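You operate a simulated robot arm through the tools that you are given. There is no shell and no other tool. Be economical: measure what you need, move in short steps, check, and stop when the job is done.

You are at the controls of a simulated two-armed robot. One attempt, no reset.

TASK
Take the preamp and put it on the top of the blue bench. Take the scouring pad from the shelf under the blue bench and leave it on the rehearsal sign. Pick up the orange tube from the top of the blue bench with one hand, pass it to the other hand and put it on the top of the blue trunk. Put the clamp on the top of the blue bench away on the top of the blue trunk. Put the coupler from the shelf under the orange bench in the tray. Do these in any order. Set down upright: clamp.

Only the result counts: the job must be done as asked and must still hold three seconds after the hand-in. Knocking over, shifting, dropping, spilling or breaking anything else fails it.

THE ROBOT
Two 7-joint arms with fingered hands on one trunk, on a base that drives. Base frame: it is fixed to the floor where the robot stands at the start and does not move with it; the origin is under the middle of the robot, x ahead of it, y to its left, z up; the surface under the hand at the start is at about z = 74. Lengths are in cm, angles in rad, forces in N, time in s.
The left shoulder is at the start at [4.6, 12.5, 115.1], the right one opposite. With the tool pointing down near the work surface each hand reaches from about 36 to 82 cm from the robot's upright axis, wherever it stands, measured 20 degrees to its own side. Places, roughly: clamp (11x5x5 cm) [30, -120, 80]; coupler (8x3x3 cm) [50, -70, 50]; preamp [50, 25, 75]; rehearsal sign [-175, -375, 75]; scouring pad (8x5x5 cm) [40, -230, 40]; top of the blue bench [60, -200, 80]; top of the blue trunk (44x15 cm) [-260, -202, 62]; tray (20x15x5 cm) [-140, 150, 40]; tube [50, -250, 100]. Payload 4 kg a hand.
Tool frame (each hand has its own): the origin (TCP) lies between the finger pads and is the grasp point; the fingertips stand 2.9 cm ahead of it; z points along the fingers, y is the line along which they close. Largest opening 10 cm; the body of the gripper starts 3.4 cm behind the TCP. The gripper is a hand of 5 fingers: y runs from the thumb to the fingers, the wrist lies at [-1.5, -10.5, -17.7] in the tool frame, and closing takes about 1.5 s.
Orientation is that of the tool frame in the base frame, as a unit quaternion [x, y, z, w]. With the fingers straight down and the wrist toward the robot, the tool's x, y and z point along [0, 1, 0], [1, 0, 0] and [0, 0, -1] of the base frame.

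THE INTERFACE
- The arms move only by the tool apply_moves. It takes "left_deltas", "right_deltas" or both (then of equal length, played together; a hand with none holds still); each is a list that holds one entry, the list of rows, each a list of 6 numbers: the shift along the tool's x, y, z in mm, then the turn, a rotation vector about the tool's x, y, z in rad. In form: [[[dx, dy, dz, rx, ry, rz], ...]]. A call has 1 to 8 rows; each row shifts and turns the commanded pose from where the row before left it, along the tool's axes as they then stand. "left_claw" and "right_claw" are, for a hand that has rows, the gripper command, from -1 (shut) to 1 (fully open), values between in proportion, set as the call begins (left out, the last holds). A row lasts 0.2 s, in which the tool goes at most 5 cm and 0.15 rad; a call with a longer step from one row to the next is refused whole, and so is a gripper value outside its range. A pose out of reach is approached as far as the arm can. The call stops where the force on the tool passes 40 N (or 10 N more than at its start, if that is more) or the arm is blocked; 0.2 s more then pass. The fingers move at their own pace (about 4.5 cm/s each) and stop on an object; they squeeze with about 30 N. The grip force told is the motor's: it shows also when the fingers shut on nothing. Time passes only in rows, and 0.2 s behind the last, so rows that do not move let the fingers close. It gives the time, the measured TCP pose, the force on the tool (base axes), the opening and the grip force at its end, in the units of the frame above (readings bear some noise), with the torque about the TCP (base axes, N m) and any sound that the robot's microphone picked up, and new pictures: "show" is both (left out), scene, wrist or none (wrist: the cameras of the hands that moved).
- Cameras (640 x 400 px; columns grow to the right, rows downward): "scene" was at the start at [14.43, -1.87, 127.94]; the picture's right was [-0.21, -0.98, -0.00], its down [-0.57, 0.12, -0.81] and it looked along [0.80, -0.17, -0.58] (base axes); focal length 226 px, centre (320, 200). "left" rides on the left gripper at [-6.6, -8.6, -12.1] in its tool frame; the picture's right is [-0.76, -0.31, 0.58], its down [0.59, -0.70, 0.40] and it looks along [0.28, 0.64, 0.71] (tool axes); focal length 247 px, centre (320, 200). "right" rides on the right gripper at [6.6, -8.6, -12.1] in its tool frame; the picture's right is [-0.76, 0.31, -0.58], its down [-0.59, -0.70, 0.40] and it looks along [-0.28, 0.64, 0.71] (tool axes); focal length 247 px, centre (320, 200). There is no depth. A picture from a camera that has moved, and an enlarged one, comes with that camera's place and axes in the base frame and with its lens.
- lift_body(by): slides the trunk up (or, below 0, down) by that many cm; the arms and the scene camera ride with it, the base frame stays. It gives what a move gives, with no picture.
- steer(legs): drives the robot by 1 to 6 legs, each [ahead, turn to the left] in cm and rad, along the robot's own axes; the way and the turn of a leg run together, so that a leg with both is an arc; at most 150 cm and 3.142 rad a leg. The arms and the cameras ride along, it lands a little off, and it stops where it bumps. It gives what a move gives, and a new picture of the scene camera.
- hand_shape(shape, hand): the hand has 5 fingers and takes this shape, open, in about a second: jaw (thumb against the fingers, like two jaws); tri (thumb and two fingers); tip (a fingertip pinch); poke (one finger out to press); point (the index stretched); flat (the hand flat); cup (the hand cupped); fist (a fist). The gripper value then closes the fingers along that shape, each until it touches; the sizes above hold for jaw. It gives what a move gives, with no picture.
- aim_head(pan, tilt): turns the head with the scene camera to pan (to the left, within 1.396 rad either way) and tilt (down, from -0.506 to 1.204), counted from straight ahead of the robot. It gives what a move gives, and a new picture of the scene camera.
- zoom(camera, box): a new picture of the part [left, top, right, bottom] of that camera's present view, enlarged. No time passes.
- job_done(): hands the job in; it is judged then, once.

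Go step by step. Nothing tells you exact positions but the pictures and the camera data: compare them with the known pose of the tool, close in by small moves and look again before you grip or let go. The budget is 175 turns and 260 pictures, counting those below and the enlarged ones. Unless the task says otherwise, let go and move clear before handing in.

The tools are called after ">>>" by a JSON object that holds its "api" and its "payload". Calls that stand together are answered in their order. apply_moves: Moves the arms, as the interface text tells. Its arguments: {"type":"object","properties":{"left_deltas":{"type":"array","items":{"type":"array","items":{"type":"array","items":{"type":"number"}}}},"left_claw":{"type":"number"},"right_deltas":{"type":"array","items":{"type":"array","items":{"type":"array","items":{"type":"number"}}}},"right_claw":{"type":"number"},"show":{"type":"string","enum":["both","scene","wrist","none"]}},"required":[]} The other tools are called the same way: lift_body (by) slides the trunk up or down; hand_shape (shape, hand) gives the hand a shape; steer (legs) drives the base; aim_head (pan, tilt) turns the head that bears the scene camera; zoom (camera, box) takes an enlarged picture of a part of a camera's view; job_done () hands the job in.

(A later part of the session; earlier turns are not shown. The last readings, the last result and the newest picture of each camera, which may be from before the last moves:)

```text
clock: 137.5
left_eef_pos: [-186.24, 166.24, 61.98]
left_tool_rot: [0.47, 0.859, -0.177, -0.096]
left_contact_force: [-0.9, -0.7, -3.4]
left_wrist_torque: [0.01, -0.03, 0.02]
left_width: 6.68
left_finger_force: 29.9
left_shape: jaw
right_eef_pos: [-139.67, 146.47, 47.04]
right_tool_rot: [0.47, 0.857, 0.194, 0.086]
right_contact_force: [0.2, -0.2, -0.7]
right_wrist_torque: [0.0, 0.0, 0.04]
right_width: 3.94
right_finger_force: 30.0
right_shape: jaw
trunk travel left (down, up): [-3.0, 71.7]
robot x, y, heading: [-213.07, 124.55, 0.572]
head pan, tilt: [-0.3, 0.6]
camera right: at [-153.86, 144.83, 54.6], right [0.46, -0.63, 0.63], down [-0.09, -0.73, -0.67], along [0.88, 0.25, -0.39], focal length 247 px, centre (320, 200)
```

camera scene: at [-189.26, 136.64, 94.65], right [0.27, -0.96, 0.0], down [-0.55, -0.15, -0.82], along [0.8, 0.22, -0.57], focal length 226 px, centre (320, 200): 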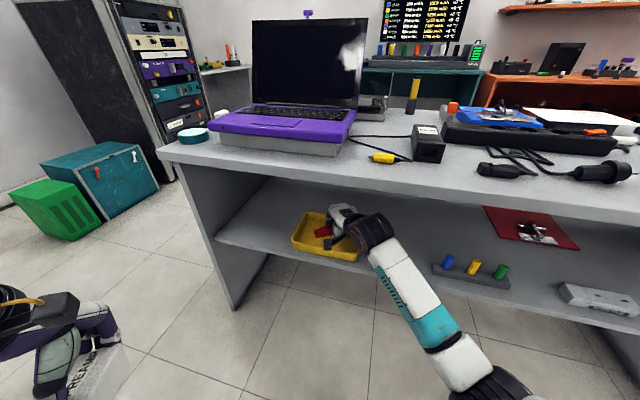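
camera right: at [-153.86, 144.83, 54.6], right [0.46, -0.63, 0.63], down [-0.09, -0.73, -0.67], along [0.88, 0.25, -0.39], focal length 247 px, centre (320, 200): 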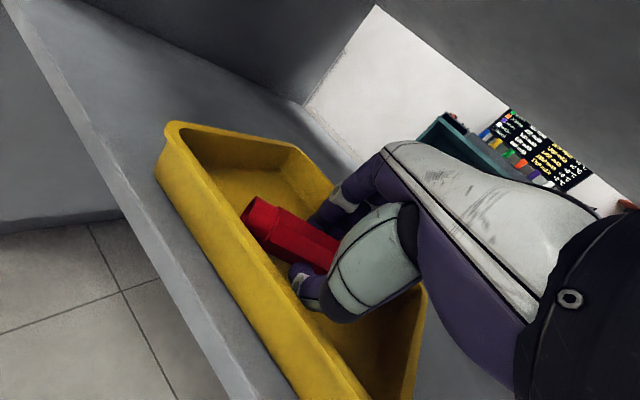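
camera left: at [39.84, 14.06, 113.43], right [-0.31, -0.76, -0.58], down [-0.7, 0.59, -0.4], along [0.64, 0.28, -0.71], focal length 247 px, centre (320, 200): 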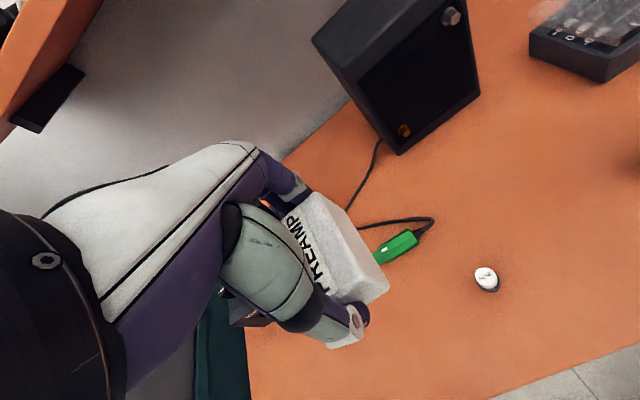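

Still free; continuing down.

>>> {"api": "apply_moves", "payload": {"right_deltas": [[[0, -2.3, 5, 0, 0, 0], [0, -2.3, 5, 0, 0, 0]]], "show": "none"}}

>>> {"api": "apply_moves", "payload": {"right_deltas": [[[0, -1.8, 4, 0, 0, 0], [0, -1.8, 4, 0, 0, 0]]], "show": "wrist"}}

```text
clock: 138.1
left_eef_pos: [-186.26, 166.25, 62.01]
left_tool_rot: [0.471, 0.859, -0.175, -0.097]
left_contact_force: [0.1, 0.5, -2.4]
left_wrist_torque: [0.02, -0.03, -0.01]
left_width: 6.67
left_finger_force: 30.1
left_shape: jaw
right_eef_pos: [-139.74, 146.6, 45.84]
right_tool_rot: [0.469, 0.857, 0.195, 0.087]
right_contact_force: [0.2, 0.3, 0.5]
right_wrist_torque: [-0.04, 0.04, 0.01]
right_width: 3.97
right_finger_force: 30.1
right_shape: jaw
trunk travel left (down, up): [-3.0, 71.7]
robot x, y, heading: [-212.7, 124.4, 0.569]
head pan, tilt: [-0.3, 0.6]
```

```text
clock: 138.7
left_eef_pos: [-186.32, 166.25, 62.19]
left_tool_rot: [0.471, 0.86, -0.174, -0.095]
left_contact_force: [-0.1, -0.8, -2.6]
left_wrist_torque: [0.03, -0.03, 0.0]
left_width: 6.64
left_finger_force: 29.5
left_shape: jaw
right_eef_pos: [-139.53, 146.49, 45.77]
right_tool_rot: [0.469, 0.856, 0.2, 0.09]
right_contact_force: [6.7, -1.1, 22.7]
right_wrist_torque: [-0.47, 0.95, 0.25]
right_width: 3.98
right_finger_force: 30.4
right_shape: jaw
trunk travel left (down, up): [-3.0, 71.7]
robot x, y, heading: [-213.05, 124.62, 0.567]
head pan, tilt: [-0.3, 0.6]
camera right: at [-153.82, 144.86, 53.23], right [0.45, -0.64, 0.63], down [-0.08, -0.73, -0.68], along [0.89, 0.25, -0.38], focal length 247 px, centre (320, 200)
```

right: 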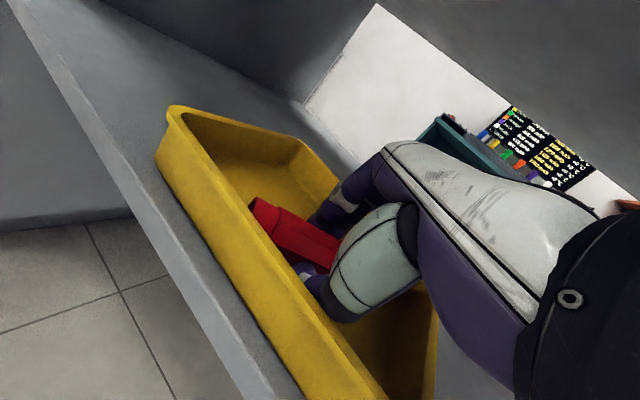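

The floor is reached. I'll ease up, open just enough, and check.

>>> {"api": "apply_moves", "payload": {"right_deltas": [[[0, 2, -4, 0, 0, 0], [0, 0, 0, 0, 0, 0]]], "show": "none"}}

>>> {"api": "apply_moves", "payload": {"right_deltas": [[[0, 0, 0, 0, 0, 0], [0, 0, 0, 0, 0, 0], [0, 0, 0, 0, 0, 0], [0, 0, 0, 0, 0, 0]]], "right_claw": 0.1, "show": "wrist"}}

```text
clock: 139.3
left_eef_pos: [-186.26, 166.4, 62.12]
left_tool_rot: [0.471, 0.86, -0.175, -0.094]
left_contact_force: [0.3, -0.4, -2.8]
left_wrist_torque: [0.04, -0.07, 0.01]
left_width: 6.68
left_finger_force: 29.8
left_shape: jaw
right_eef_pos: [-139.8, 146.6, 45.6]
right_tool_rot: [0.47, 0.857, 0.195, 0.087]
right_contact_force: [6.0, 1.6, 20.0]
right_wrist_torque: [-0.29, 0.57, 0.11]
right_width: 4.05
right_finger_force: 30.1
right_shape: jaw
trunk travel left (down, up): [-3.0, 71.7]
robot x, y, heading: [-213.05, 124.82, 0.572]
head pan, tilt: [-0.3, 0.6]
```

```text
clock: 140.3
left_eef_pos: [-186.38, 166.28, 62.07]
left_tool_rot: [0.471, 0.859, -0.176, -0.096]
left_contact_force: [-0.7, -0.5, -2.3]
left_wrist_torque: [0.03, -0.06, -0.05]
left_width: 6.66
left_finger_force: 30.5
left_shape: jaw
right_eef_pos: [-139.78, 146.48, 45.53]
right_tool_rot: [0.47, 0.857, 0.195, 0.087]
right_contact_force: [5.6, 0.9, 15.1]
right_wrist_torque: [-0.01, 0.2, 0.07]
right_width: 5.53
right_finger_force: 0.0
right_shape: jaw
trunk travel left (down, up): [-3.0, 71.7]
robot x, y, heading: [-212.93, 124.36, 0.57]
head pan, tilt: [-0.3, 0.6]
camera right: at [-153.94, 144.81, 53.21], right [0.46, -0.63, 0.63], down [-0.09, -0.73, -0.67], along [0.89, 0.25, -0.39], focal length 247 px, centre (320, 200)
```

right: 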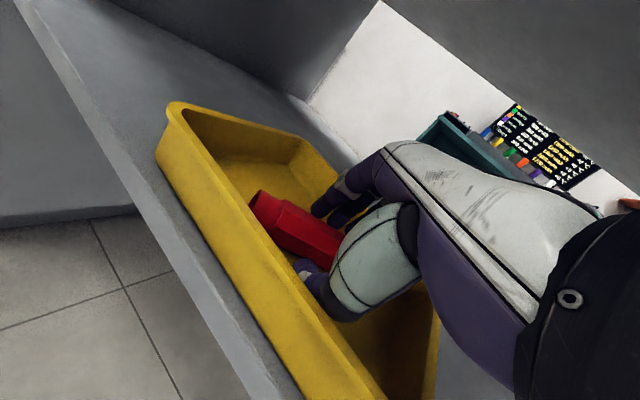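

Released. Lifting straight up, then withdrawing.

>>> {"api": "apply_moves", "payload": {"right_deltas": [[[0, 6, -14, 0, 0, 0], [0, 12, -27, 0, 0, 0], [0, 12, -27, 0, 0, 0], [0, 8, -18, 0, 0, 0], [0, -43, -20, 0, 0, 0], [0, -43, -20, 0, 0, 0], [0, -43, -20, 0, 0, 0], [0, -43, -20, 0, 0, 0]]], "show": "both"}}

```text
clock: 142.1
left_eef_pos: [-186.17, 166.19, 62.08]
left_tool_rot: [0.47, 0.859, -0.176, -0.096]
left_contact_force: [0.0, 0.1, -2.8]
left_wrist_torque: [-0.01, -0.03, -0.01]
left_width: 6.67
left_finger_force: 30.1
left_shape: jaw
right_eef_pos: [-155.65, 135.87, 55.23]
right_tool_rot: [0.469, 0.857, 0.195, 0.086]
right_contact_force: [-0.3, -0.2, -0.3]
right_wrist_torque: [0.02, 0.03, 0.0]
right_width: 5.49
right_finger_force: 0.0
right_shape: jaw
trunk travel left (down, up): [-3.0, 71.7]
robot x, y, heading: [-212.97, 124.74, 0.569]
head pan, tilt: [-0.3, 0.6]
camera scene: at [-189.25, 136.64, 94.65], right [0.27, -0.96, 0.0], down [-0.55, -0.15, -0.82], along [0.8, 0.22, -0.57], focal length 226 px, centre (320, 200)
camera right: at [-169.75, 134.08, 62.78], right [0.46, -0.63, 0.63], down [-0.09, -0.73, -0.67], along [0.88, 0.25, -0.39], focal length 247 px, centre (320, 200)
```

scene: 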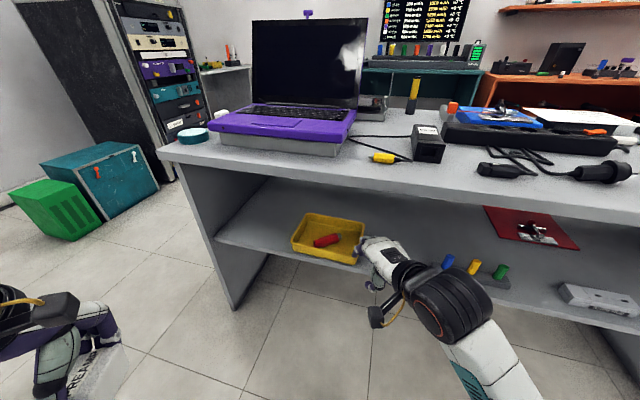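
right: 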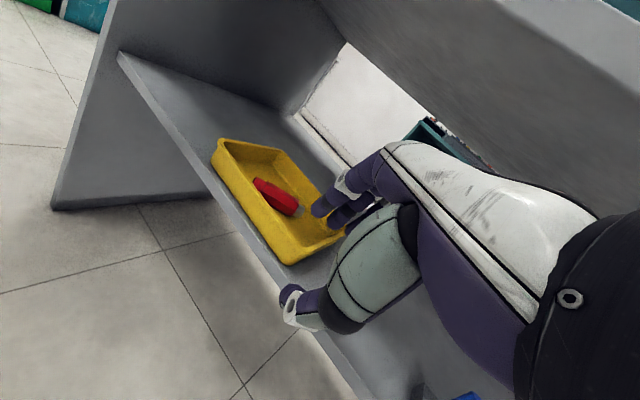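

The coupler lies in the tray. I'll back off, raise the trunk and straighten the right hand before driving back.

>>> {"api": "steer", "payload": {"legs": [[-15, 0]]}}

>>> {"api": "lift_body", "payload": {"by": 32}}

>>> {"api": "apply_moves", "payload": {"right_deltas": [[[0, 0, -25, 0.1, 0, 0], [0, 0, -25, 0.1, 0, 0], [0, 0, -25, 0.1, 0, 0], [0, -15, -10, 0.12, 0, 0]]], "right_claw": 0.1, "show": "none"}}

>>> {"api": "aim_head", "payload": {"pan": 0, "tilt": 0.5}}

```text
clock: 143.5
left_eef_pos: [-198.95, 158.19, 62.19]
left_tool_rot: [0.47, 0.86, -0.175, -0.096]
left_contact_force: [-0.5, 1.0, -2.0]
left_wrist_torque: [0.05, 0.01, -0.02]
left_width: 6.66
left_finger_force: 30.4
left_shape: jaw
right_eef_pos: [-168.24, 127.59, 55.13]
right_tool_rot: [0.469, 0.857, 0.195, 0.087]
right_contact_force: [-0.2, -0.3, -0.3]
right_wrist_torque: [0.0, 0.02, 0.02]
right_width: 5.47
right_finger_force: 0.0
right_shape: jaw
trunk travel left (down, up): [-3.0, 71.7]
robot x, y, heading: [-225.48, 116.28, 0.569]
head pan, tilt: [-0.3, 0.6]
camera scene: at [-201.94, 128.55, 94.65], right [0.27, -0.96, 0.0], down [-0.54, -0.15, -0.82], along [0.79, 0.22, -0.57], focal length 226 px, centre (320, 200)
```

scene: 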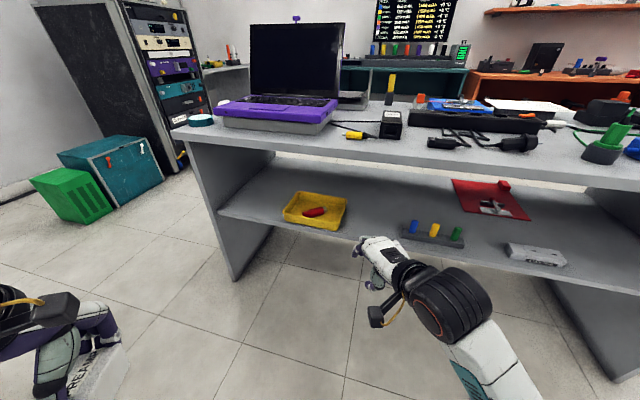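

```text
clock: 146.6
left_eef_pos: [-198.88, 158.15, 94.08]
left_tool_rot: [0.47, 0.86, -0.176, -0.096]
left_contact_force: [0.1, -0.2, -2.5]
left_wrist_torque: [0.0, 0.02, 0.01]
left_width: 6.67
left_finger_force: 29.9
left_shape: jaw
right_eef_pos: [-168.25, 127.78, 87.09]
right_tool_rot: [0.47, 0.857, 0.195, 0.087]
right_contact_force: [0.4, -0.3, 0.5]
right_wrist_torque: [-0.05, -0.05, 0.01]
right_width: 5.5
right_finger_force: 0.1
right_shape: jaw
trunk travel left (down, up): [-35.0, 39.7]
robot x, y, heading: [-225.82, 116.78, 0.569]
head pan, tilt: [-0.3, 0.6]
```

```text
clock: 147.6
left_eef_pos: [-199.05, 158.22, 94.09]
left_tool_rot: [0.47, 0.86, -0.176, -0.096]
left_contact_force: [-0.7, -0.5, -2.7]
left_wrist_torque: [-0.03, 0.02, 0.01]
left_width: 6.69
left_finger_force: 29.9
left_shape: jaw
right_eef_pos: [-171.62, 125.43, 94.93]
right_tool_rot: [0.477, 0.879, 0.011, -0.013]
right_contact_force: [-0.4, -0.4, 0.0]
right_wrist_torque: [-0.03, 0.04, 0.03]
right_width: 5.49
right_finger_force: 0.1
right_shape: jaw
trunk travel left (down, up): [-35.0, 39.7]
robot x, y, heading: [-225.49, 116.59, 0.572]
head pan, tilt: [-0.3, 0.6]
```

```text
clock: 148.4
left_eef_pos: [-198.96, 158.16, 94.01]
left_tool_rot: [0.47, 0.86, -0.176, -0.096]
left_contact_force: [0.3, -0.1, -3.2]
left_wrist_torque: [0.01, 0.0, -0.02]
left_width: 6.68
left_finger_force: 30.4
left_shape: jaw
right_eef_pos: [-171.53, 125.43, 95.04]
right_tool_rot: [0.476, 0.879, 0.013, -0.013]
right_contact_force: [-0.3, 0.2, 0.5]
right_wrist_torque: [0.0, 0.03, 0.01]
right_width: 5.48
right_finger_force: 0.0
right_shape: jaw
trunk travel left (down, up): [-35.0, 39.7]
robot x, y, heading: [-225.55, 116.49, 0.571]
head pan, tilt: [0.0, 0.499]
camera scene: at [-213.02, 124.52, 129.03], right [0.54, -0.84, 0.0], down [-0.4, -0.26, -0.88], along [0.74, 0.47, -0.48], focal length 226 px, centre (320, 200)
```

scene: 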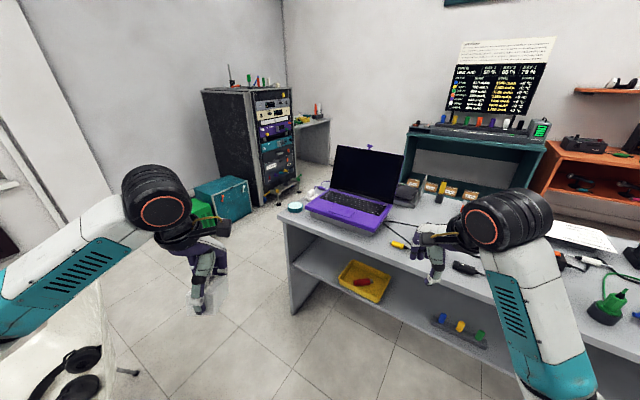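

Driving back: turn right and go south, then east.

>>> {"api": "steer", "payload": {"legs": [[0, -1.99], [148, 0], [0, 1.42], [148, 0], [25, 0]]}}

```text
clock: 172.5
left_eef_pos: [21.93, -10.2, 94.03]
left_tool_rot: [0.703, 0.682, -0.14, -0.144]
left_contact_force: [0.7, 0.0, -2.9]
left_wrist_torque: [0.0, -0.01, -0.05]
left_width: 6.66
left_finger_force: 29.8
left_shape: jaw
right_eef_pos: [26.02, -52.76, 95.04]
right_tool_rot: [0.716, 0.698, 0.015, -0.01]
right_contact_force: [0.6, 0.1, 0.8]
right_wrist_torque: [-0.02, 0.02, 0.01]
right_width: 5.5
right_finger_force: 0.1
right_shape: jaw
trunk travel left (down, up): [-35.0, 39.7]
robot x, y, heading: [-23.8, -29.49, -0.03]
head pan, tilt: [0.0, 0.499]
camera scene: at [-8.64, -29.95, 129.01], right [-0.03, -1.0, 0.0], down [-0.48, 0.01, -0.88], along [0.88, -0.03, -0.48], focal length 226 px, centre (320, 200)
```

scene: 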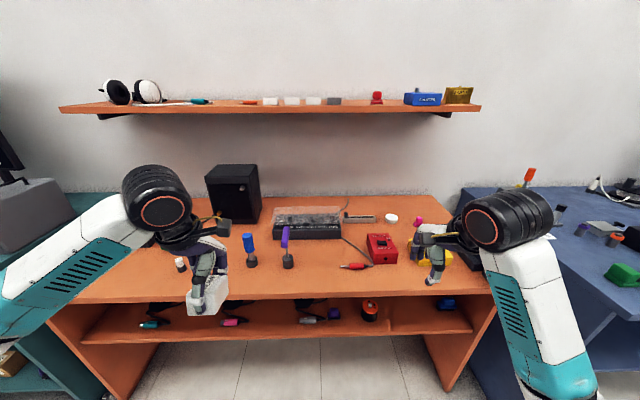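

Next I'll drive to the blue bench and face it.

>>> {"api": "steer", "payload": {"legs": [[0, -1.54], [115, 0], [0, 1.571]]}}

>>> {"api": "zoom", "payload": {"camera": "scene", "box": [160, 180, 480, 380]}}

```text
clock: 186.1
left_eef_pos: [23.65, -121.73, 94.04]
left_tool_rot: [0.686, 0.7, -0.143, -0.14]
left_contact_force: [0.7, -0.3, -2.7]
left_wrist_torque: [0.0, 0.0, -0.02]
left_width: 6.65
left_finger_force: 30.2
left_shape: jaw
right_eef_pos: [29.71, -164.2, 95.01]
right_tool_rot: [0.698, 0.716, 0.015, -0.01]
right_contact_force: [-0.5, 0.3, 0.7]
right_wrist_torque: [0.0, -0.01, 0.01]
right_width: 5.48
right_finger_force: 0.0
right_shape: jaw
trunk travel left (down, up): [-35.0, 39.7]
robot x, y, heading: [-20.9, -143.2, 0.015]
head pan, tilt: [0.0, 0.499]
camera scene: at [-5.98, -143.0, 129.03], right [0.02, -1.0, 0.0], down [-0.48, -0.01, -0.88], along [0.88, 0.02, -0.48], focal length 226 px, centre (320, 200)
```

scene: 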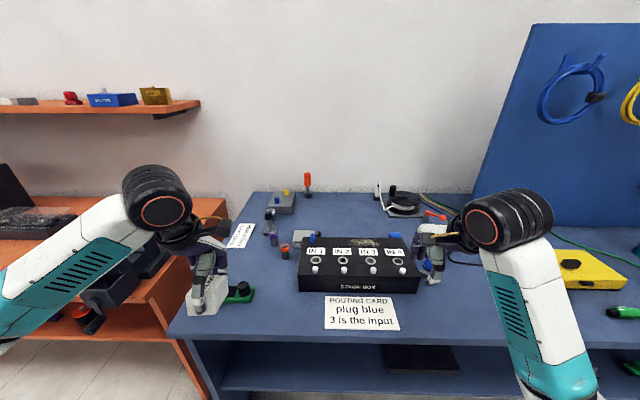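

```text
2.00 times, centred on (320, 280) of scene
camera zoom: at [-5.98, -143.0, 129.03], right [0.02, -1.0, 0.0], down [-0.48, -0.01, -0.88], along [0.88, 0.02, -0.48], focal length 453 px, centre (320, 40)
```

zoom: 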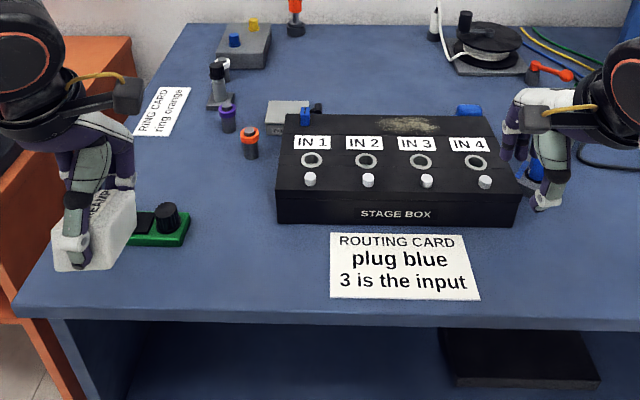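

The green clamp sits left, with free bench space between it and the routing card. I'll level the left hand and bring the preamp over about [32, -134].

>>> {"api": "apply_moves", "payload": {"left_deltas": [[[0, 0, -8, -0.134, 0, 0], [0, 0, -8, -0.134, 0, 0], [0, 0, -8, -0.134, 0, 0], [-41, 28, 0, 0, 0, 0], [-41, 28, 0, 0, 0, 0], [-41, 28, 0, 0, 0, 0]]], "show": "both"}}

```text
clock: 187.5
left_eef_pos: [32.75, -134.0, 96.32]
left_tool_rot: [0.7, 0.715, -0.001, 0.0]
left_contact_force: [-0.1, -0.2, -2.3]
left_wrist_torque: [-0.01, -0.01, 0.0]
left_width: 6.65
left_finger_force: 31.0
left_shape: jaw
right_eef_pos: [29.79, -164.17, 94.98]
right_tool_rot: [0.698, 0.716, 0.014, -0.01]
right_contact_force: [0.2, -0.3, 0.4]
right_wrist_torque: [0.0, 0.0, -0.02]
right_width: 5.51
right_finger_force: 0.1
right_shape: jaw
trunk travel left (down, up): [-35.0, 39.7]
robot x, y, heading: [-21.05, -143.19, 0.023]
head pan, tilt: [0.0, 0.499]
camera scene: at [-5.96, -143.07, 129.02], right [0.02, -1.0, 0.0], down [-0.48, -0.01, -0.88], along [0.88, 0.02, -0.48], focal length 226 px, centre (320, 200)
camera left: at [24.45, -140.64, 108.46], right [-0.29, -0.76, -0.58], down [-0.72, 0.57, -0.4], along [0.64, 0.3, -0.71], focal length 247 px, centre (320, 200)
```

scene: 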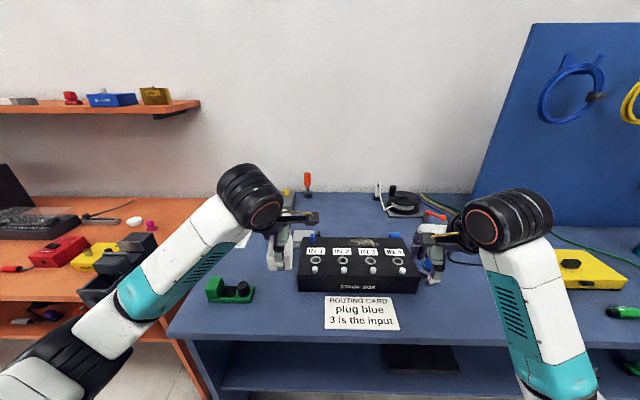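
left: 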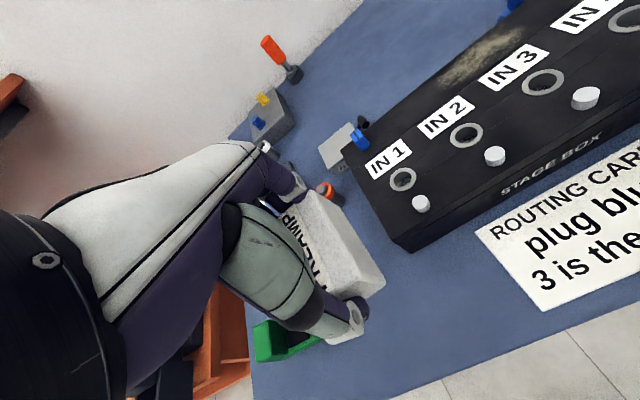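

That spot is tight to the stage box, so I'll shift to [28.8, -132] and descend.

>>> {"api": "apply_moves", "payload": {"left_deltas": [[[20, -40, 0, 0, 0, 0], [0, 0, 40, 0, 0, 0], [0, 0, 40, 0, 0, 0], [0, 0, 25, 0, 0, 0], [0, 0, 0, 0, 0, 0]]], "show": "both"}}

```text
clock: 188.7
left_eef_pos: [28.99, -132.11, 85.78]
left_tool_rot: [0.7, 0.714, 0.0, -0.001]
left_contact_force: [0.0, 0.6, -2.7]
left_wrist_torque: [0.0, -0.03, 0.01]
left_width: 6.65
left_finger_force: 30.0
left_shape: jaw
right_eef_pos: [29.81, -164.13, 95.06]
right_tool_rot: [0.698, 0.716, 0.014, -0.01]
right_contact_force: [0.2, 0.4, 0.1]
right_wrist_torque: [0.02, -0.01, 0.0]
right_width: 5.51
right_finger_force: 0.1
right_shape: jaw
trunk travel left (down, up): [-35.0, 39.7]
robot x, y, heading: [-21.18, -143.51, 0.025]
head pan, tilt: [0.0, 0.499]
camera scene: at [-5.97, -143.02, 129.03], right [0.02, -1.0, 0.0], down [-0.48, -0.01, -0.88], along [0.88, 0.02, -0.48], focal length 226 px, centre (320, 200)
camera left: at [20.54, -138.62, 98.01], right [-0.29, -0.76, -0.58], down [-0.71, 0.57, -0.4], along [0.64, 0.3, -0.71], focal length 247 px, centre (320, 200)
```

scene: 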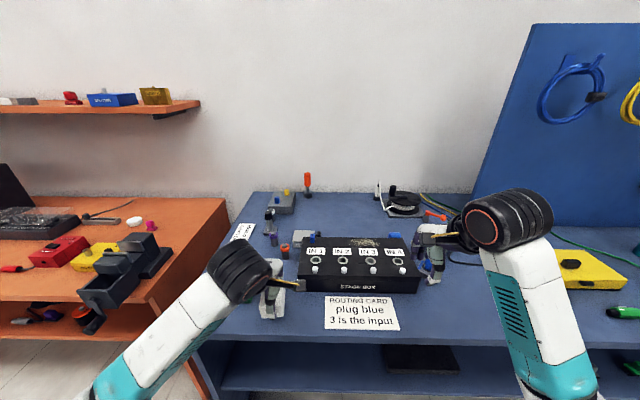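
left: 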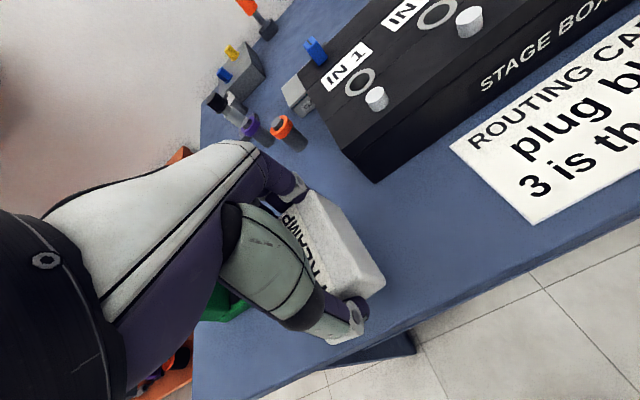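

Clear of everything; stepping down to the surface.

>>> {"api": "apply_moves", "payload": {"left_deltas": [[[0, 3, 10, 0, 0, 0], [0, 0, 8, 0, 0, 0]]], "show": "none"}}

>>> {"api": "apply_moves", "payload": {"left_deltas": [[[0, 0, 5, 0, 0, 0], [0, 0, 4, 0, 0, 0]]], "show": "none"}}

```text
clock: 189.3
left_eef_pos: [29.14, -131.92, 84.16]
left_tool_rot: [0.701, 0.714, 0.0, 0.0]
left_contact_force: [0.7, -0.1, -2.6]
left_wrist_torque: [0.0, 0.0, 0.03]
left_width: 6.63
left_finger_force: 29.9
left_shape: jaw
right_eef_pos: [29.9, -164.09, 95.06]
right_tool_rot: [0.698, 0.716, 0.016, -0.01]
right_contact_force: [0.3, 0.1, 0.1]
right_wrist_torque: [-0.01, 0.01, -0.02]
right_width: 5.51
right_finger_force: 0.0
right_shape: jaw
trunk travel left (down, up): [-35.0, 39.7]
robot x, y, heading: [-20.99, -143.36, 0.022]
head pan, tilt: [0.0, 0.499]
```

```text
clock: 189.9
left_eef_pos: [29.06, -131.82, 83.23]
left_tool_rot: [0.7, 0.714, 0.0, 0.0]
left_contact_force: [0.5, -0.1, -2.0]
left_wrist_torque: [0.01, -0.01, 0.02]
left_width: 6.64
left_finger_force: 30.1
left_shape: jaw
right_eef_pos: [29.76, -164.13, 95.07]
right_tool_rot: [0.699, 0.715, 0.015, -0.009]
right_contact_force: [0.8, 0.0, -0.3]
right_wrist_torque: [0.0, -0.02, -0.01]
right_width: 5.5
right_finger_force: 0.1
right_shape: jaw
trunk travel left (down, up): [-35.0, 39.7]
robot x, y, heading: [-21.07, -143.38, 0.021]
head pan, tilt: [0.0, 0.499]
```

>>> {"api": "apply_moves", "payload": {"left_deltas": [[[0, 0, 5, 0, 0, 0], [0, 0, 4, 0, 0, 0]]], "show": "wrist"}}

>>> {"api": "apply_moves", "payload": {"left_deltas": [[[0, 0, 4, 0, 0, 0], [0, 0, 4, 0, 0, 0]]], "show": "none"}}

```text
clock: 190.5
left_eef_pos: [29.15, -131.89, 82.38]
left_tool_rot: [0.7, 0.714, 0.0, 0.0]
left_contact_force: [-0.4, -0.1, -2.6]
left_wrist_torque: [-0.03, -0.02, 0.01]
left_width: 6.65
left_finger_force: 30.1
left_shape: jaw
right_eef_pos: [29.87, -164.11, 94.98]
right_tool_rot: [0.698, 0.715, 0.014, -0.01]
right_contact_force: [0.7, 0.5, 0.2]
right_wrist_torque: [-0.01, -0.01, 0.01]
right_width: 5.49
right_finger_force: 0.1
right_shape: jaw
trunk travel left (down, up): [-35.0, 39.7]
robot x, y, heading: [-20.97, -143.11, 0.022]
head pan, tilt: [0.0, 0.499]
camera left: at [20.77, -138.59, 94.48], right [-0.29, -0.76, -0.58], down [-0.71, 0.57, -0.4], along [0.64, 0.3, -0.71], focal length 247 px, centre (320, 200)
```

left: 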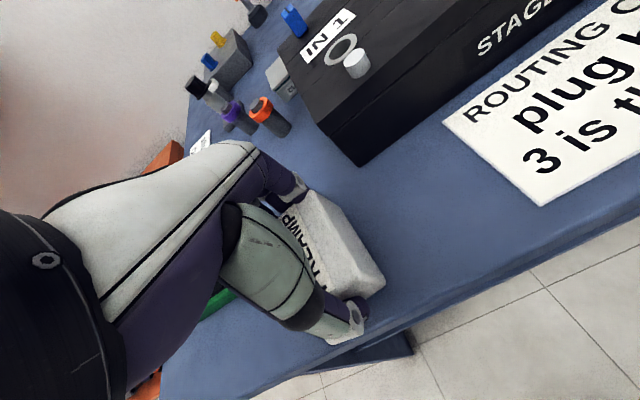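

```text
clock: 191.1
left_eef_pos: [29.14, -132.07, 81.74]
left_tool_rot: [0.7, 0.714, 0.002, 0.003]
left_contact_force: [-1.8, -0.8, 12.3]
left_wrist_torque: [0.01, 0.63, 0.01]
left_width: 6.66
left_finger_force: 29.7
left_shape: jaw
right_eef_pos: [29.7, -164.15, 95.08]
right_tool_rot: [0.698, 0.716, 0.016, -0.009]
right_contact_force: [-0.8, -0.6, -0.1]
right_wrist_torque: [-0.03, 0.01, 0.02]
right_width: 5.5
right_finger_force: 0.1
right_shape: jaw
trunk travel left (down, up): [-35.0, 39.7]
robot x, y, heading: [-20.96, -143.16, 0.023]
head pan, tilt: [0.0, 0.499]
```

Contact: the bench top is at about z=78. Opening modestly, then rising.

>>> {"api": "apply_moves", "payload": {"left_deltas": [[[0, 0, -2, 0, 0, 0], [0, 0, 0, 0, 0, 0], [0, 0, 0, 0, 0, 0], [0, 0, 0, 0, 0, 0]]], "left_claw": 0.7, "show": "none"}}

>>> {"api": "apply_moves", "payload": {"left_deltas": [[[0, 0, -20, 0, 0, 0], [0, 0, -40, 0, 0, 0], [0, 0, -40, 0, 0, 0], [0, 0, -40, 0, 0, 0]]], "show": "both"}}

```text
clock: 192.1
left_eef_pos: [29.11, -131.94, 81.7]
left_tool_rot: [0.7, 0.714, 0.0, 0.0]
left_contact_force: [0.0, 0.0, -1.1]
left_wrist_torque: [0.02, 0.01, -0.01]
left_width: 8.51
left_finger_force: 0.1
left_shape: jaw
right_eef_pos: [29.74, -164.22, 95.01]
right_tool_rot: [0.698, 0.716, 0.015, -0.009]
right_contact_force: [0.3, 0.4, -0.1]
right_wrist_torque: [-0.01, 0.03, 0.0]
right_width: 5.48
right_finger_force: 0.1
right_shape: jaw
trunk travel left (down, up): [-35.0, 39.7]
robot x, y, heading: [-20.9, -143.18, 0.022]
head pan, tilt: [0.0, 0.499]
```

```text
clock: 193.1
left_eef_pos: [29.22, -131.84, 95.62]
left_tool_rot: [0.701, 0.714, 0.0, 0.0]
left_contact_force: [0.1, 0.5, 0.3]
left_wrist_torque: [-0.05, -0.02, -0.03]
left_width: 8.46
left_finger_force: 0.0
left_shape: jaw
right_eef_pos: [29.88, -164.11, 95.05]
right_tool_rot: [0.698, 0.716, 0.014, -0.008]
right_contact_force: [-0.3, -0.1, -0.1]
right_wrist_torque: [-0.02, -0.01, 0.01]
right_width: 5.5
right_finger_force: 0.0
right_shape: jaw
trunk travel left (down, up): [-35.0, 39.7]
robot x, y, heading: [-21.08, -143.3, 0.022]
head pan, tilt: [0.0, 0.499]
camera scene: at [-5.99, -142.97, 129.03], right [0.02, -1.0, 0.0], down [-0.48, -0.01, -0.88], along [0.88, 0.02, -0.48], focal length 226 px, centre (320, 200)
camera left: at [20.73, -138.49, 107.83], right [-0.29, -0.76, -0.58], down [-0.71, 0.58, -0.4], along [0.64, 0.3, -0.71], focal length 247 px, centre (320, 200)
```

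scene: 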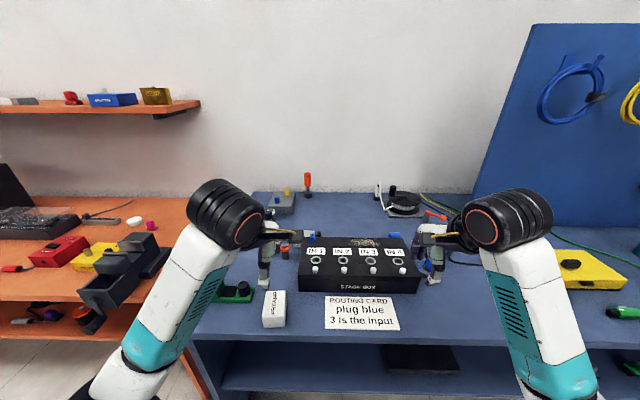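
left: 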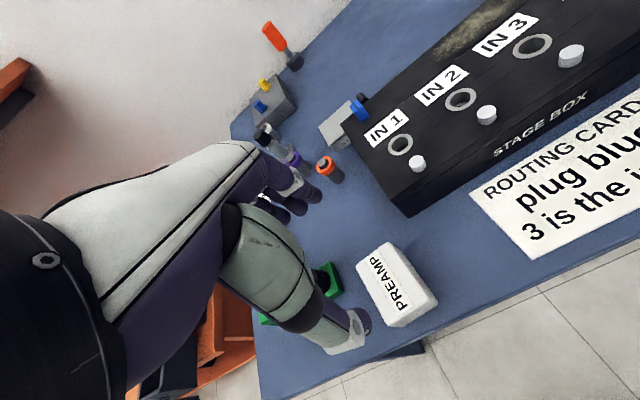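

The preamp is placed. Next, the clamp: moving the left hand over to about y=-117 and looking.

>>> {"api": "apply_moves", "payload": {"left_deltas": [[[45, 10, -15, 0, 0, 0], [45, 10, -15, 0, 0, 0], [45, 0, 0, 0, 0, 0]]], "left_claw": 1, "show": "both"}}

>>> {"api": "zoom", "payload": {"camera": "scene", "box": [180, 230, 320, 330]}}

>>> {"api": "zoom", "payload": {"camera": "left", "box": [320, 180, 520, 340]}}

```text
clock: 193.9
left_eef_pos: [30.9, -118.11, 98.73]
left_tool_rot: [0.7, 0.714, 0.0, 0.0]
left_contact_force: [-0.3, 0.7, -0.5]
left_wrist_torque: [-0.01, 0.01, 0.02]
left_width: 9.98
left_finger_force: 0.1
left_shape: jaw
right_eef_pos: [29.83, -164.03, 95.12]
right_tool_rot: [0.698, 0.716, 0.015, -0.009]
right_contact_force: [-0.6, 0.5, 0.3]
right_wrist_torque: [0.01, -0.01, -0.03]
right_width: 5.47
right_finger_force: 0.1
right_shape: jaw
trunk travel left (down, up): [-35.0, 39.7]
robot x, y, heading: [-21.03, -143.17, 0.022]
head pan, tilt: [0.0, 0.499]
camera scene: at [-6.01, -142.96, 129.03], right [0.02, -1.0, 0.0], down [-0.48, -0.01, -0.88], along [0.88, 0.02, -0.48], focal length 226 px, centre (320, 200)
camera left: at [22.58, -124.89, 110.88], right [-0.29, -0.76, -0.58], down [-0.71, 0.58, -0.4], along [0.64, 0.29, -0.71], focal length 247 px, centre (320, 200)
```

scene: 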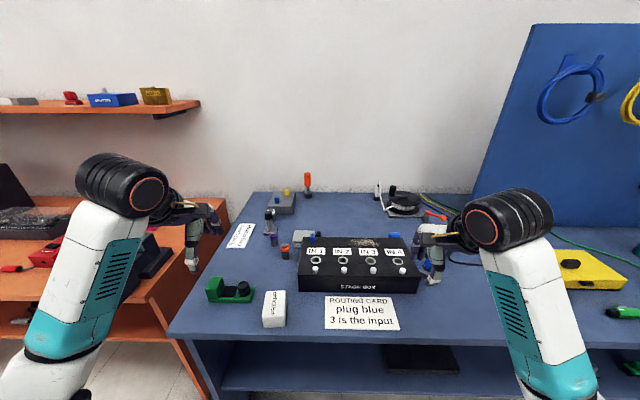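
left: 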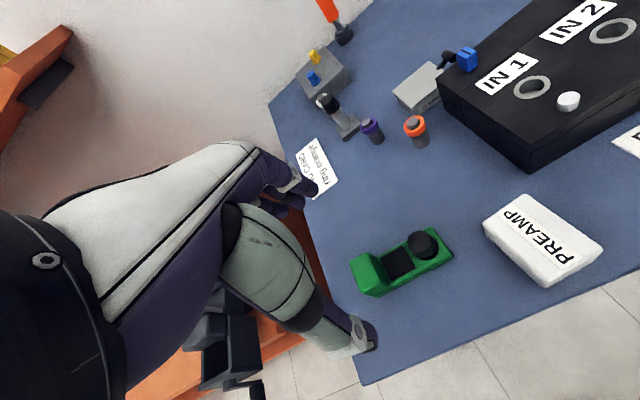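

```text
4.00 times, centred on (250, 280) of scene
camera zoom: at [-6.01, -142.96, 129.03], right [0.02, -1.0, 0.0], down [-0.48, -0.01, -0.88], along [0.88, 0.02, -0.48], focal length 905 px, centre (600, -120)
```

zoom: 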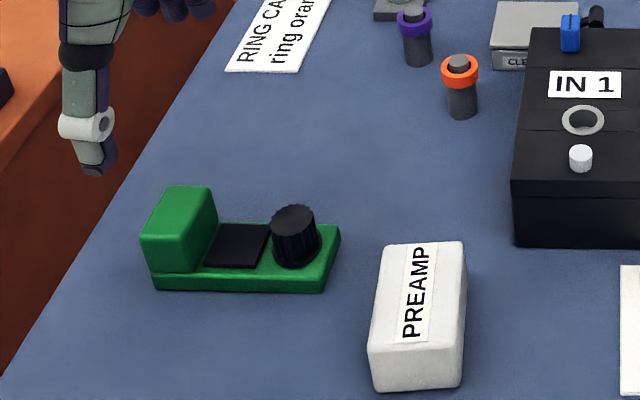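

```text
2.50 times, centred on (420, 260) of left
camera zoom: at [22.58, -124.89, 110.88], right [-0.29, -0.76, -0.58], down [-0.71, 0.58, -0.4], along [0.64, 0.29, -0.71], focal length 617 px, centre (70, 50)
```

zoom: 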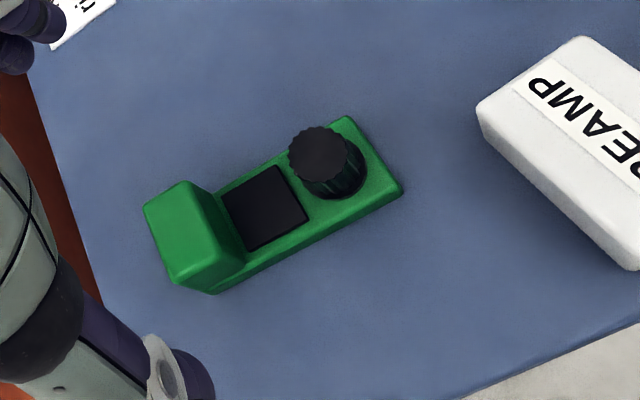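

The clamp's base spans about x 31.8–36.6, y -113.6 to -124.5. I'll grip across it at the tall green block, around y=-116.5.

>>> {"api": "apply_moves", "payload": {"left_deltas": [[[16, 33, 0, 0, 0, 0], [0, 0, 45, 0, 0, 0], [0, 0, 45, 0, 0, 0], [0, 0, 40, 0, 0, 0]]], "show": "both"}}

>>> {"api": "zoom", "payload": {"camera": "scene", "box": [180, 230, 320, 330]}}

```text
clock: 194.9
left_eef_pos: [33.96, -116.72, 85.64]
left_tool_rot: [0.7, 0.714, 0.0, 0.0]
left_contact_force: [0.9, 0.5, 0.1]
left_wrist_torque: [-0.03, 0.03, -0.01]
left_width: 9.97
left_finger_force: 0.1
left_shape: jaw
right_eef_pos: [29.96, -164.17, 95.08]
right_tool_rot: [0.698, 0.716, 0.015, -0.01]
right_contact_force: [-0.6, 0.5, -0.2]
right_wrist_torque: [-0.04, 0.01, -0.01]
right_width: 5.5
right_finger_force: 0.1
right_shape: jaw
trunk travel left (down, up): [-35.0, 39.7]
robot x, y, heading: [-21.07, -143.49, 0.019]
head pan, tilt: [0.0, 0.499]
camera scene: at [-5.99, -143.0, 129.03], right [0.02, -1.0, 0.0], down [-0.48, -0.01, -0.88], along [0.88, 0.02, -0.48], focal length 226 px, centre (320, 200)
camera left: at [25.53, -123.47, 97.79], right [-0.29, -0.76, -0.58], down [-0.71, 0.57, -0.4], along [0.64, 0.3, -0.71], focal length 247 px, centre (320, 200)
```

scene: 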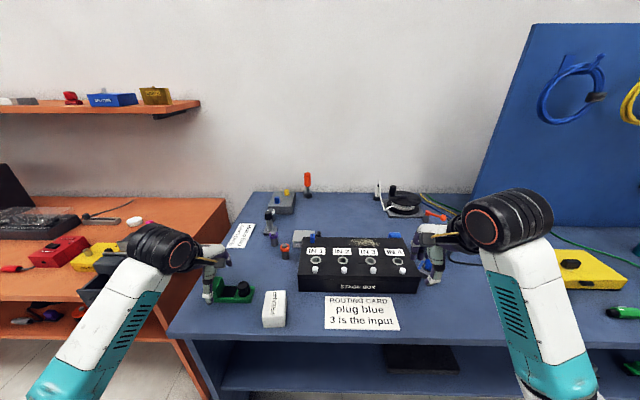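
left: 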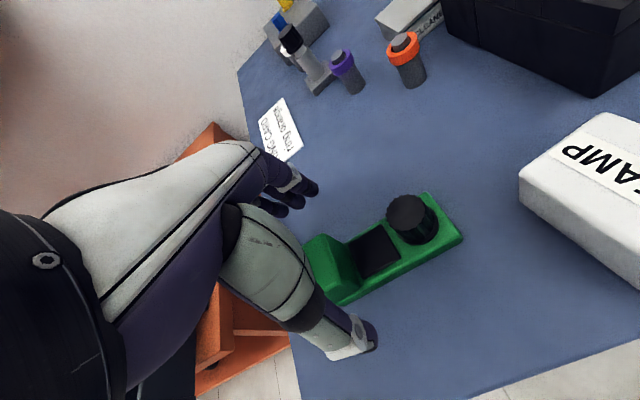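

```text
4.00 times, centred on (250, 280) of scene
camera zoom: at [-5.99, -143.0, 129.03], right [0.02, -1.0, 0.0], down [-0.48, -0.01, -0.88], along [0.88, 0.02, -0.48], focal length 905 px, centre (600, -120)
```

zoom: 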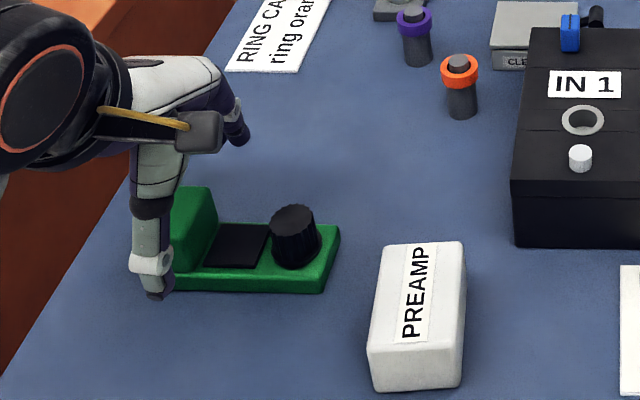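

The thumb lines up with the block. Descending the last bit and gripping.

>>> {"api": "apply_moves", "payload": {"left_deltas": [[[-2, 2, 20, 0, 0, 0], [0, 0, 15, 0, 0, 0], [0, 0, 6, 0, 0, 0]]], "show": "none"}}

>>> {"api": "apply_moves", "payload": {"left_deltas": [[[0, 0, 0, 0, 0, 0], [0, 0, 0, 0, 0, 0], [0, 0, 0, 0, 0, 0], [0, 0, 0, 0, 0, 0], [0, 0, 0, 0, 0, 0], [0, 0, 0, 0, 0, 0], [0, 0, 0, 0, 0, 0]]], "left_claw": -1, "show": "wrist"}}

```text
clock: 195.7
left_eef_pos: [34.22, -116.83, 81.6]
left_tool_rot: [0.7, 0.714, 0.0, 0.0]
left_contact_force: [-0.1, 0.7, -0.4]
left_wrist_torque: [-0.03, -0.01, 0.04]
left_width: 9.99
left_finger_force: 0.1
left_shape: jaw
right_eef_pos: [29.9, -164.16, 95.08]
right_tool_rot: [0.699, 0.715, 0.015, -0.009]
right_contact_force: [-0.4, -0.7, 0.5]
right_wrist_torque: [0.01, 0.01, 0.0]
right_width: 5.5
right_finger_force: 0.0
right_shape: jaw
trunk travel left (down, up): [-35.0, 39.7]
robot x, y, heading: [-21.1, -143.4, 0.025]
head pan, tilt: [0.0, 0.499]
```

```text
clock: 197.3
left_eef_pos: [34.26, -116.93, 81.5]
left_tool_rot: [0.7, 0.714, 0.0, 0.0]
left_contact_force: [0.7, 1.2, 0.0]
left_wrist_torque: [-0.01, -0.01, -0.01]
left_width: 3.86
left_finger_force: 29.9
left_shape: jaw
right_eef_pos: [29.8, -164.08, 94.93]
right_tool_rot: [0.698, 0.716, 0.015, -0.01]
right_contact_force: [0.2, -0.2, -0.3]
right_wrist_torque: [0.0, 0.0, 0.0]
right_width: 5.5
right_finger_force: 0.1
right_shape: jaw
trunk travel left (down, up): [-35.0, 39.7]
robot x, y, heading: [-20.87, -143.09, 0.022]
head pan, tilt: [0.0, 0.499]
camera left: at [25.91, -123.55, 93.69], right [-0.29, -0.76, -0.58], down [-0.71, 0.57, -0.4], along [0.64, 0.3, -0.71], focal length 247 px, centre (320, 200)
```

left: 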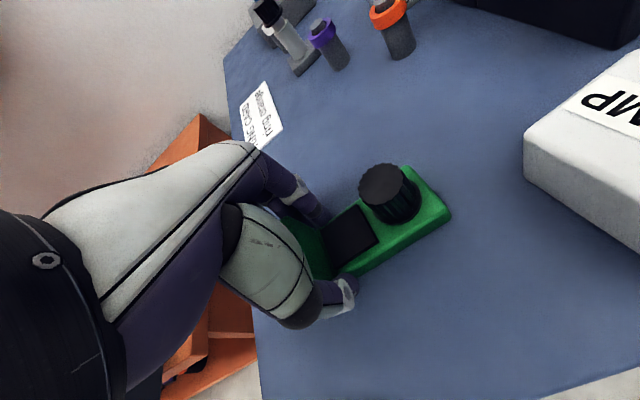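

Gripped at 3.9 cm. A small lift to check it holds level.

>>> {"api": "apply_moves", "payload": {"left_deltas": [[[0, 0, -10, 0, 0, 0], [0, 0, -20, 0, 0, 0], [0, 0, -30, 0, 0, 0], [0, 0, -40, 0, 0, 0], [0, 0, -40, 0, 0, 0]]], "show": "both"}}

>>> {"api": "zoom", "payload": {"camera": "scene", "box": [150, 190, 310, 310]}}

```text
clock: 198.5
left_eef_pos: [34.35, -116.96, 95.52]
left_tool_rot: [0.701, 0.714, -0.001, 0.0]
left_contact_force: [0.4, 0.9, -1.3]
left_wrist_torque: [0.03, 0.0, 0.03]
left_width: 3.81
left_finger_force: 29.9
left_shape: jaw
right_eef_pos: [29.68, -164.14, 94.98]
right_tool_rot: [0.698, 0.715, 0.015, -0.01]
right_contact_force: [-0.3, 0.3, 0.7]
right_wrist_torque: [-0.01, -0.02, 0.0]
right_width: 5.48
right_finger_force: 0.0
right_shape: jaw
trunk travel left (down, up): [-35.0, 39.7]
robot x, y, heading: [-20.8, -143.63, 0.015]
head pan, tilt: [0.0, 0.499]
camera scene: at [-5.99, -143.02, 129.03], right [0.02, -1.0, 0.0], down [-0.48, -0.01, -0.88], along [0.88, 0.02, -0.48], focal length 226 px, centre (320, 200)
camera left: at [25.99, -123.61, 107.64], right [-0.29, -0.76, -0.58], down [-0.71, 0.58, -0.4], along [0.64, 0.3, -0.71], focal length 247 px, centre (320, 200)
```

scene: 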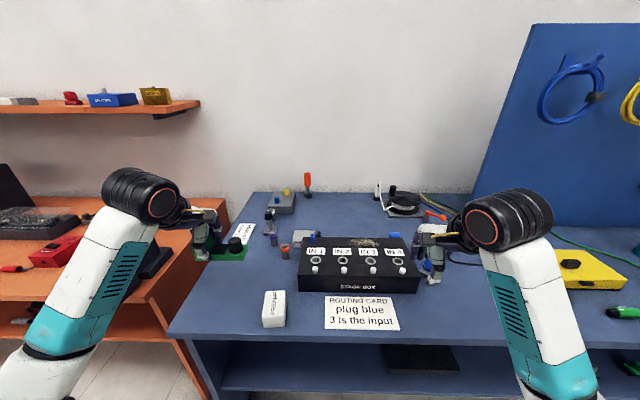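
left: 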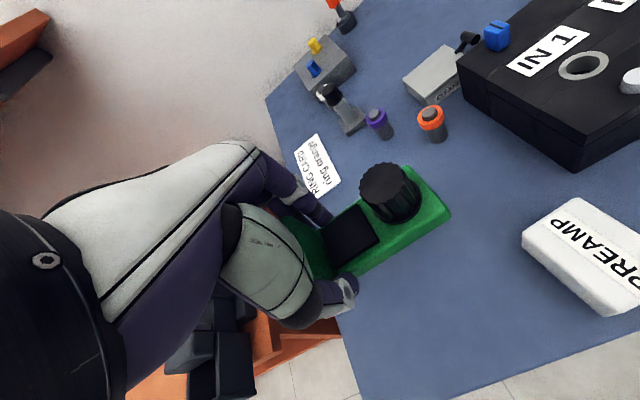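

```text
3.33 times, centred on (230, 250) of scene
camera zoom: at [-5.99, -143.02, 129.03], right [0.02, -1.0, 0.0], down [-0.48, -0.01, -0.88], along [0.88, 0.02, -0.48], focal length 754 px, centre (620, 33)
```

zoom: 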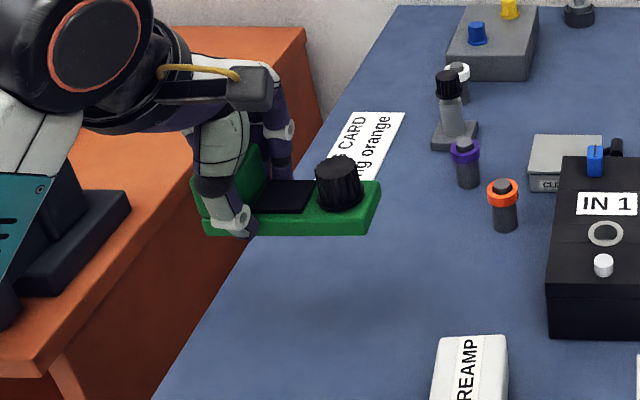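

The clamp is held level. Next the scouring pad: tuck the left hand, drive along the bench to y≈-212 and look at the shelf.

>>> {"api": "apply_moves", "payload": {"left_deltas": [[[-10, -35, -10, 0, 0, 0], [-10, -35, -10, 0, 0, 0], [-10, -30, -10, 0, 0, 0]]], "show": "none"}}

>>> {"api": "steer", "payload": {"legs": [[-12, 0], [0, -1.59], [68, 0], [0, 1.571]]}}

```text
clock: 199.3
left_eef_pos: [24.39, -120.04, 98.49]
left_tool_rot: [0.7, 0.714, 0.0, 0.0]
left_contact_force: [0.9, 0.1, -1.7]
left_wrist_torque: [0.04, -0.01, -0.01]
left_width: 3.81
left_finger_force: 30.0
left_shape: jaw
right_eef_pos: [29.76, -164.15, 95.12]
right_tool_rot: [0.698, 0.716, 0.015, -0.009]
right_contact_force: [-0.3, 0.3, 0.3]
right_wrist_torque: [0.0, 0.0, -0.02]
right_width: 5.48
right_finger_force: 0.2
right_shape: jaw
trunk travel left (down, up): [-35.0, 39.7]
robot x, y, heading: [-20.76, -143.26, 0.022]
head pan, tilt: [0.0, 0.499]
```

```text
clock: 211.7
left_eef_pos: [14.64, -188.37, 98.52]
left_tool_rot: [0.697, 0.717, -0.001, 0.0]
left_contact_force: [0.7, -0.3, -1.1]
left_wrist_torque: [-0.01, 0.01, -0.02]
left_width: 3.81
left_finger_force: 29.7
left_shape: jaw
right_eef_pos: [20.48, -232.38, 94.93]
right_tool_rot: [0.694, 0.72, 0.013, -0.009]
right_contact_force: [0.1, 0.3, -0.2]
right_wrist_torque: [-0.04, -0.01, -0.01]
right_width: 5.48
right_finger_force: 0.1
right_shape: jaw
trunk travel left (down, up): [-35.0, 39.7]
robot x, y, heading: [-30.39, -211.96, 0.035]
head pan, tilt: [0.0, 0.499]
camera scene: at [-15.49, -211.58, 129.03], right [0.03, -1.0, 0.0], down [-0.48, -0.01, -0.88], along [0.88, 0.03, -0.48], focal length 226 px, centre (320, 200)
```

scene: 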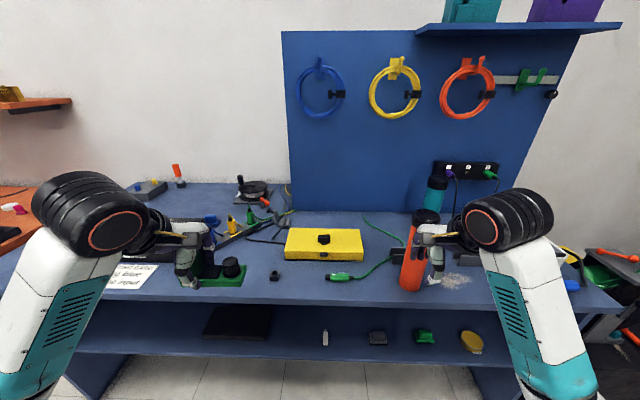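

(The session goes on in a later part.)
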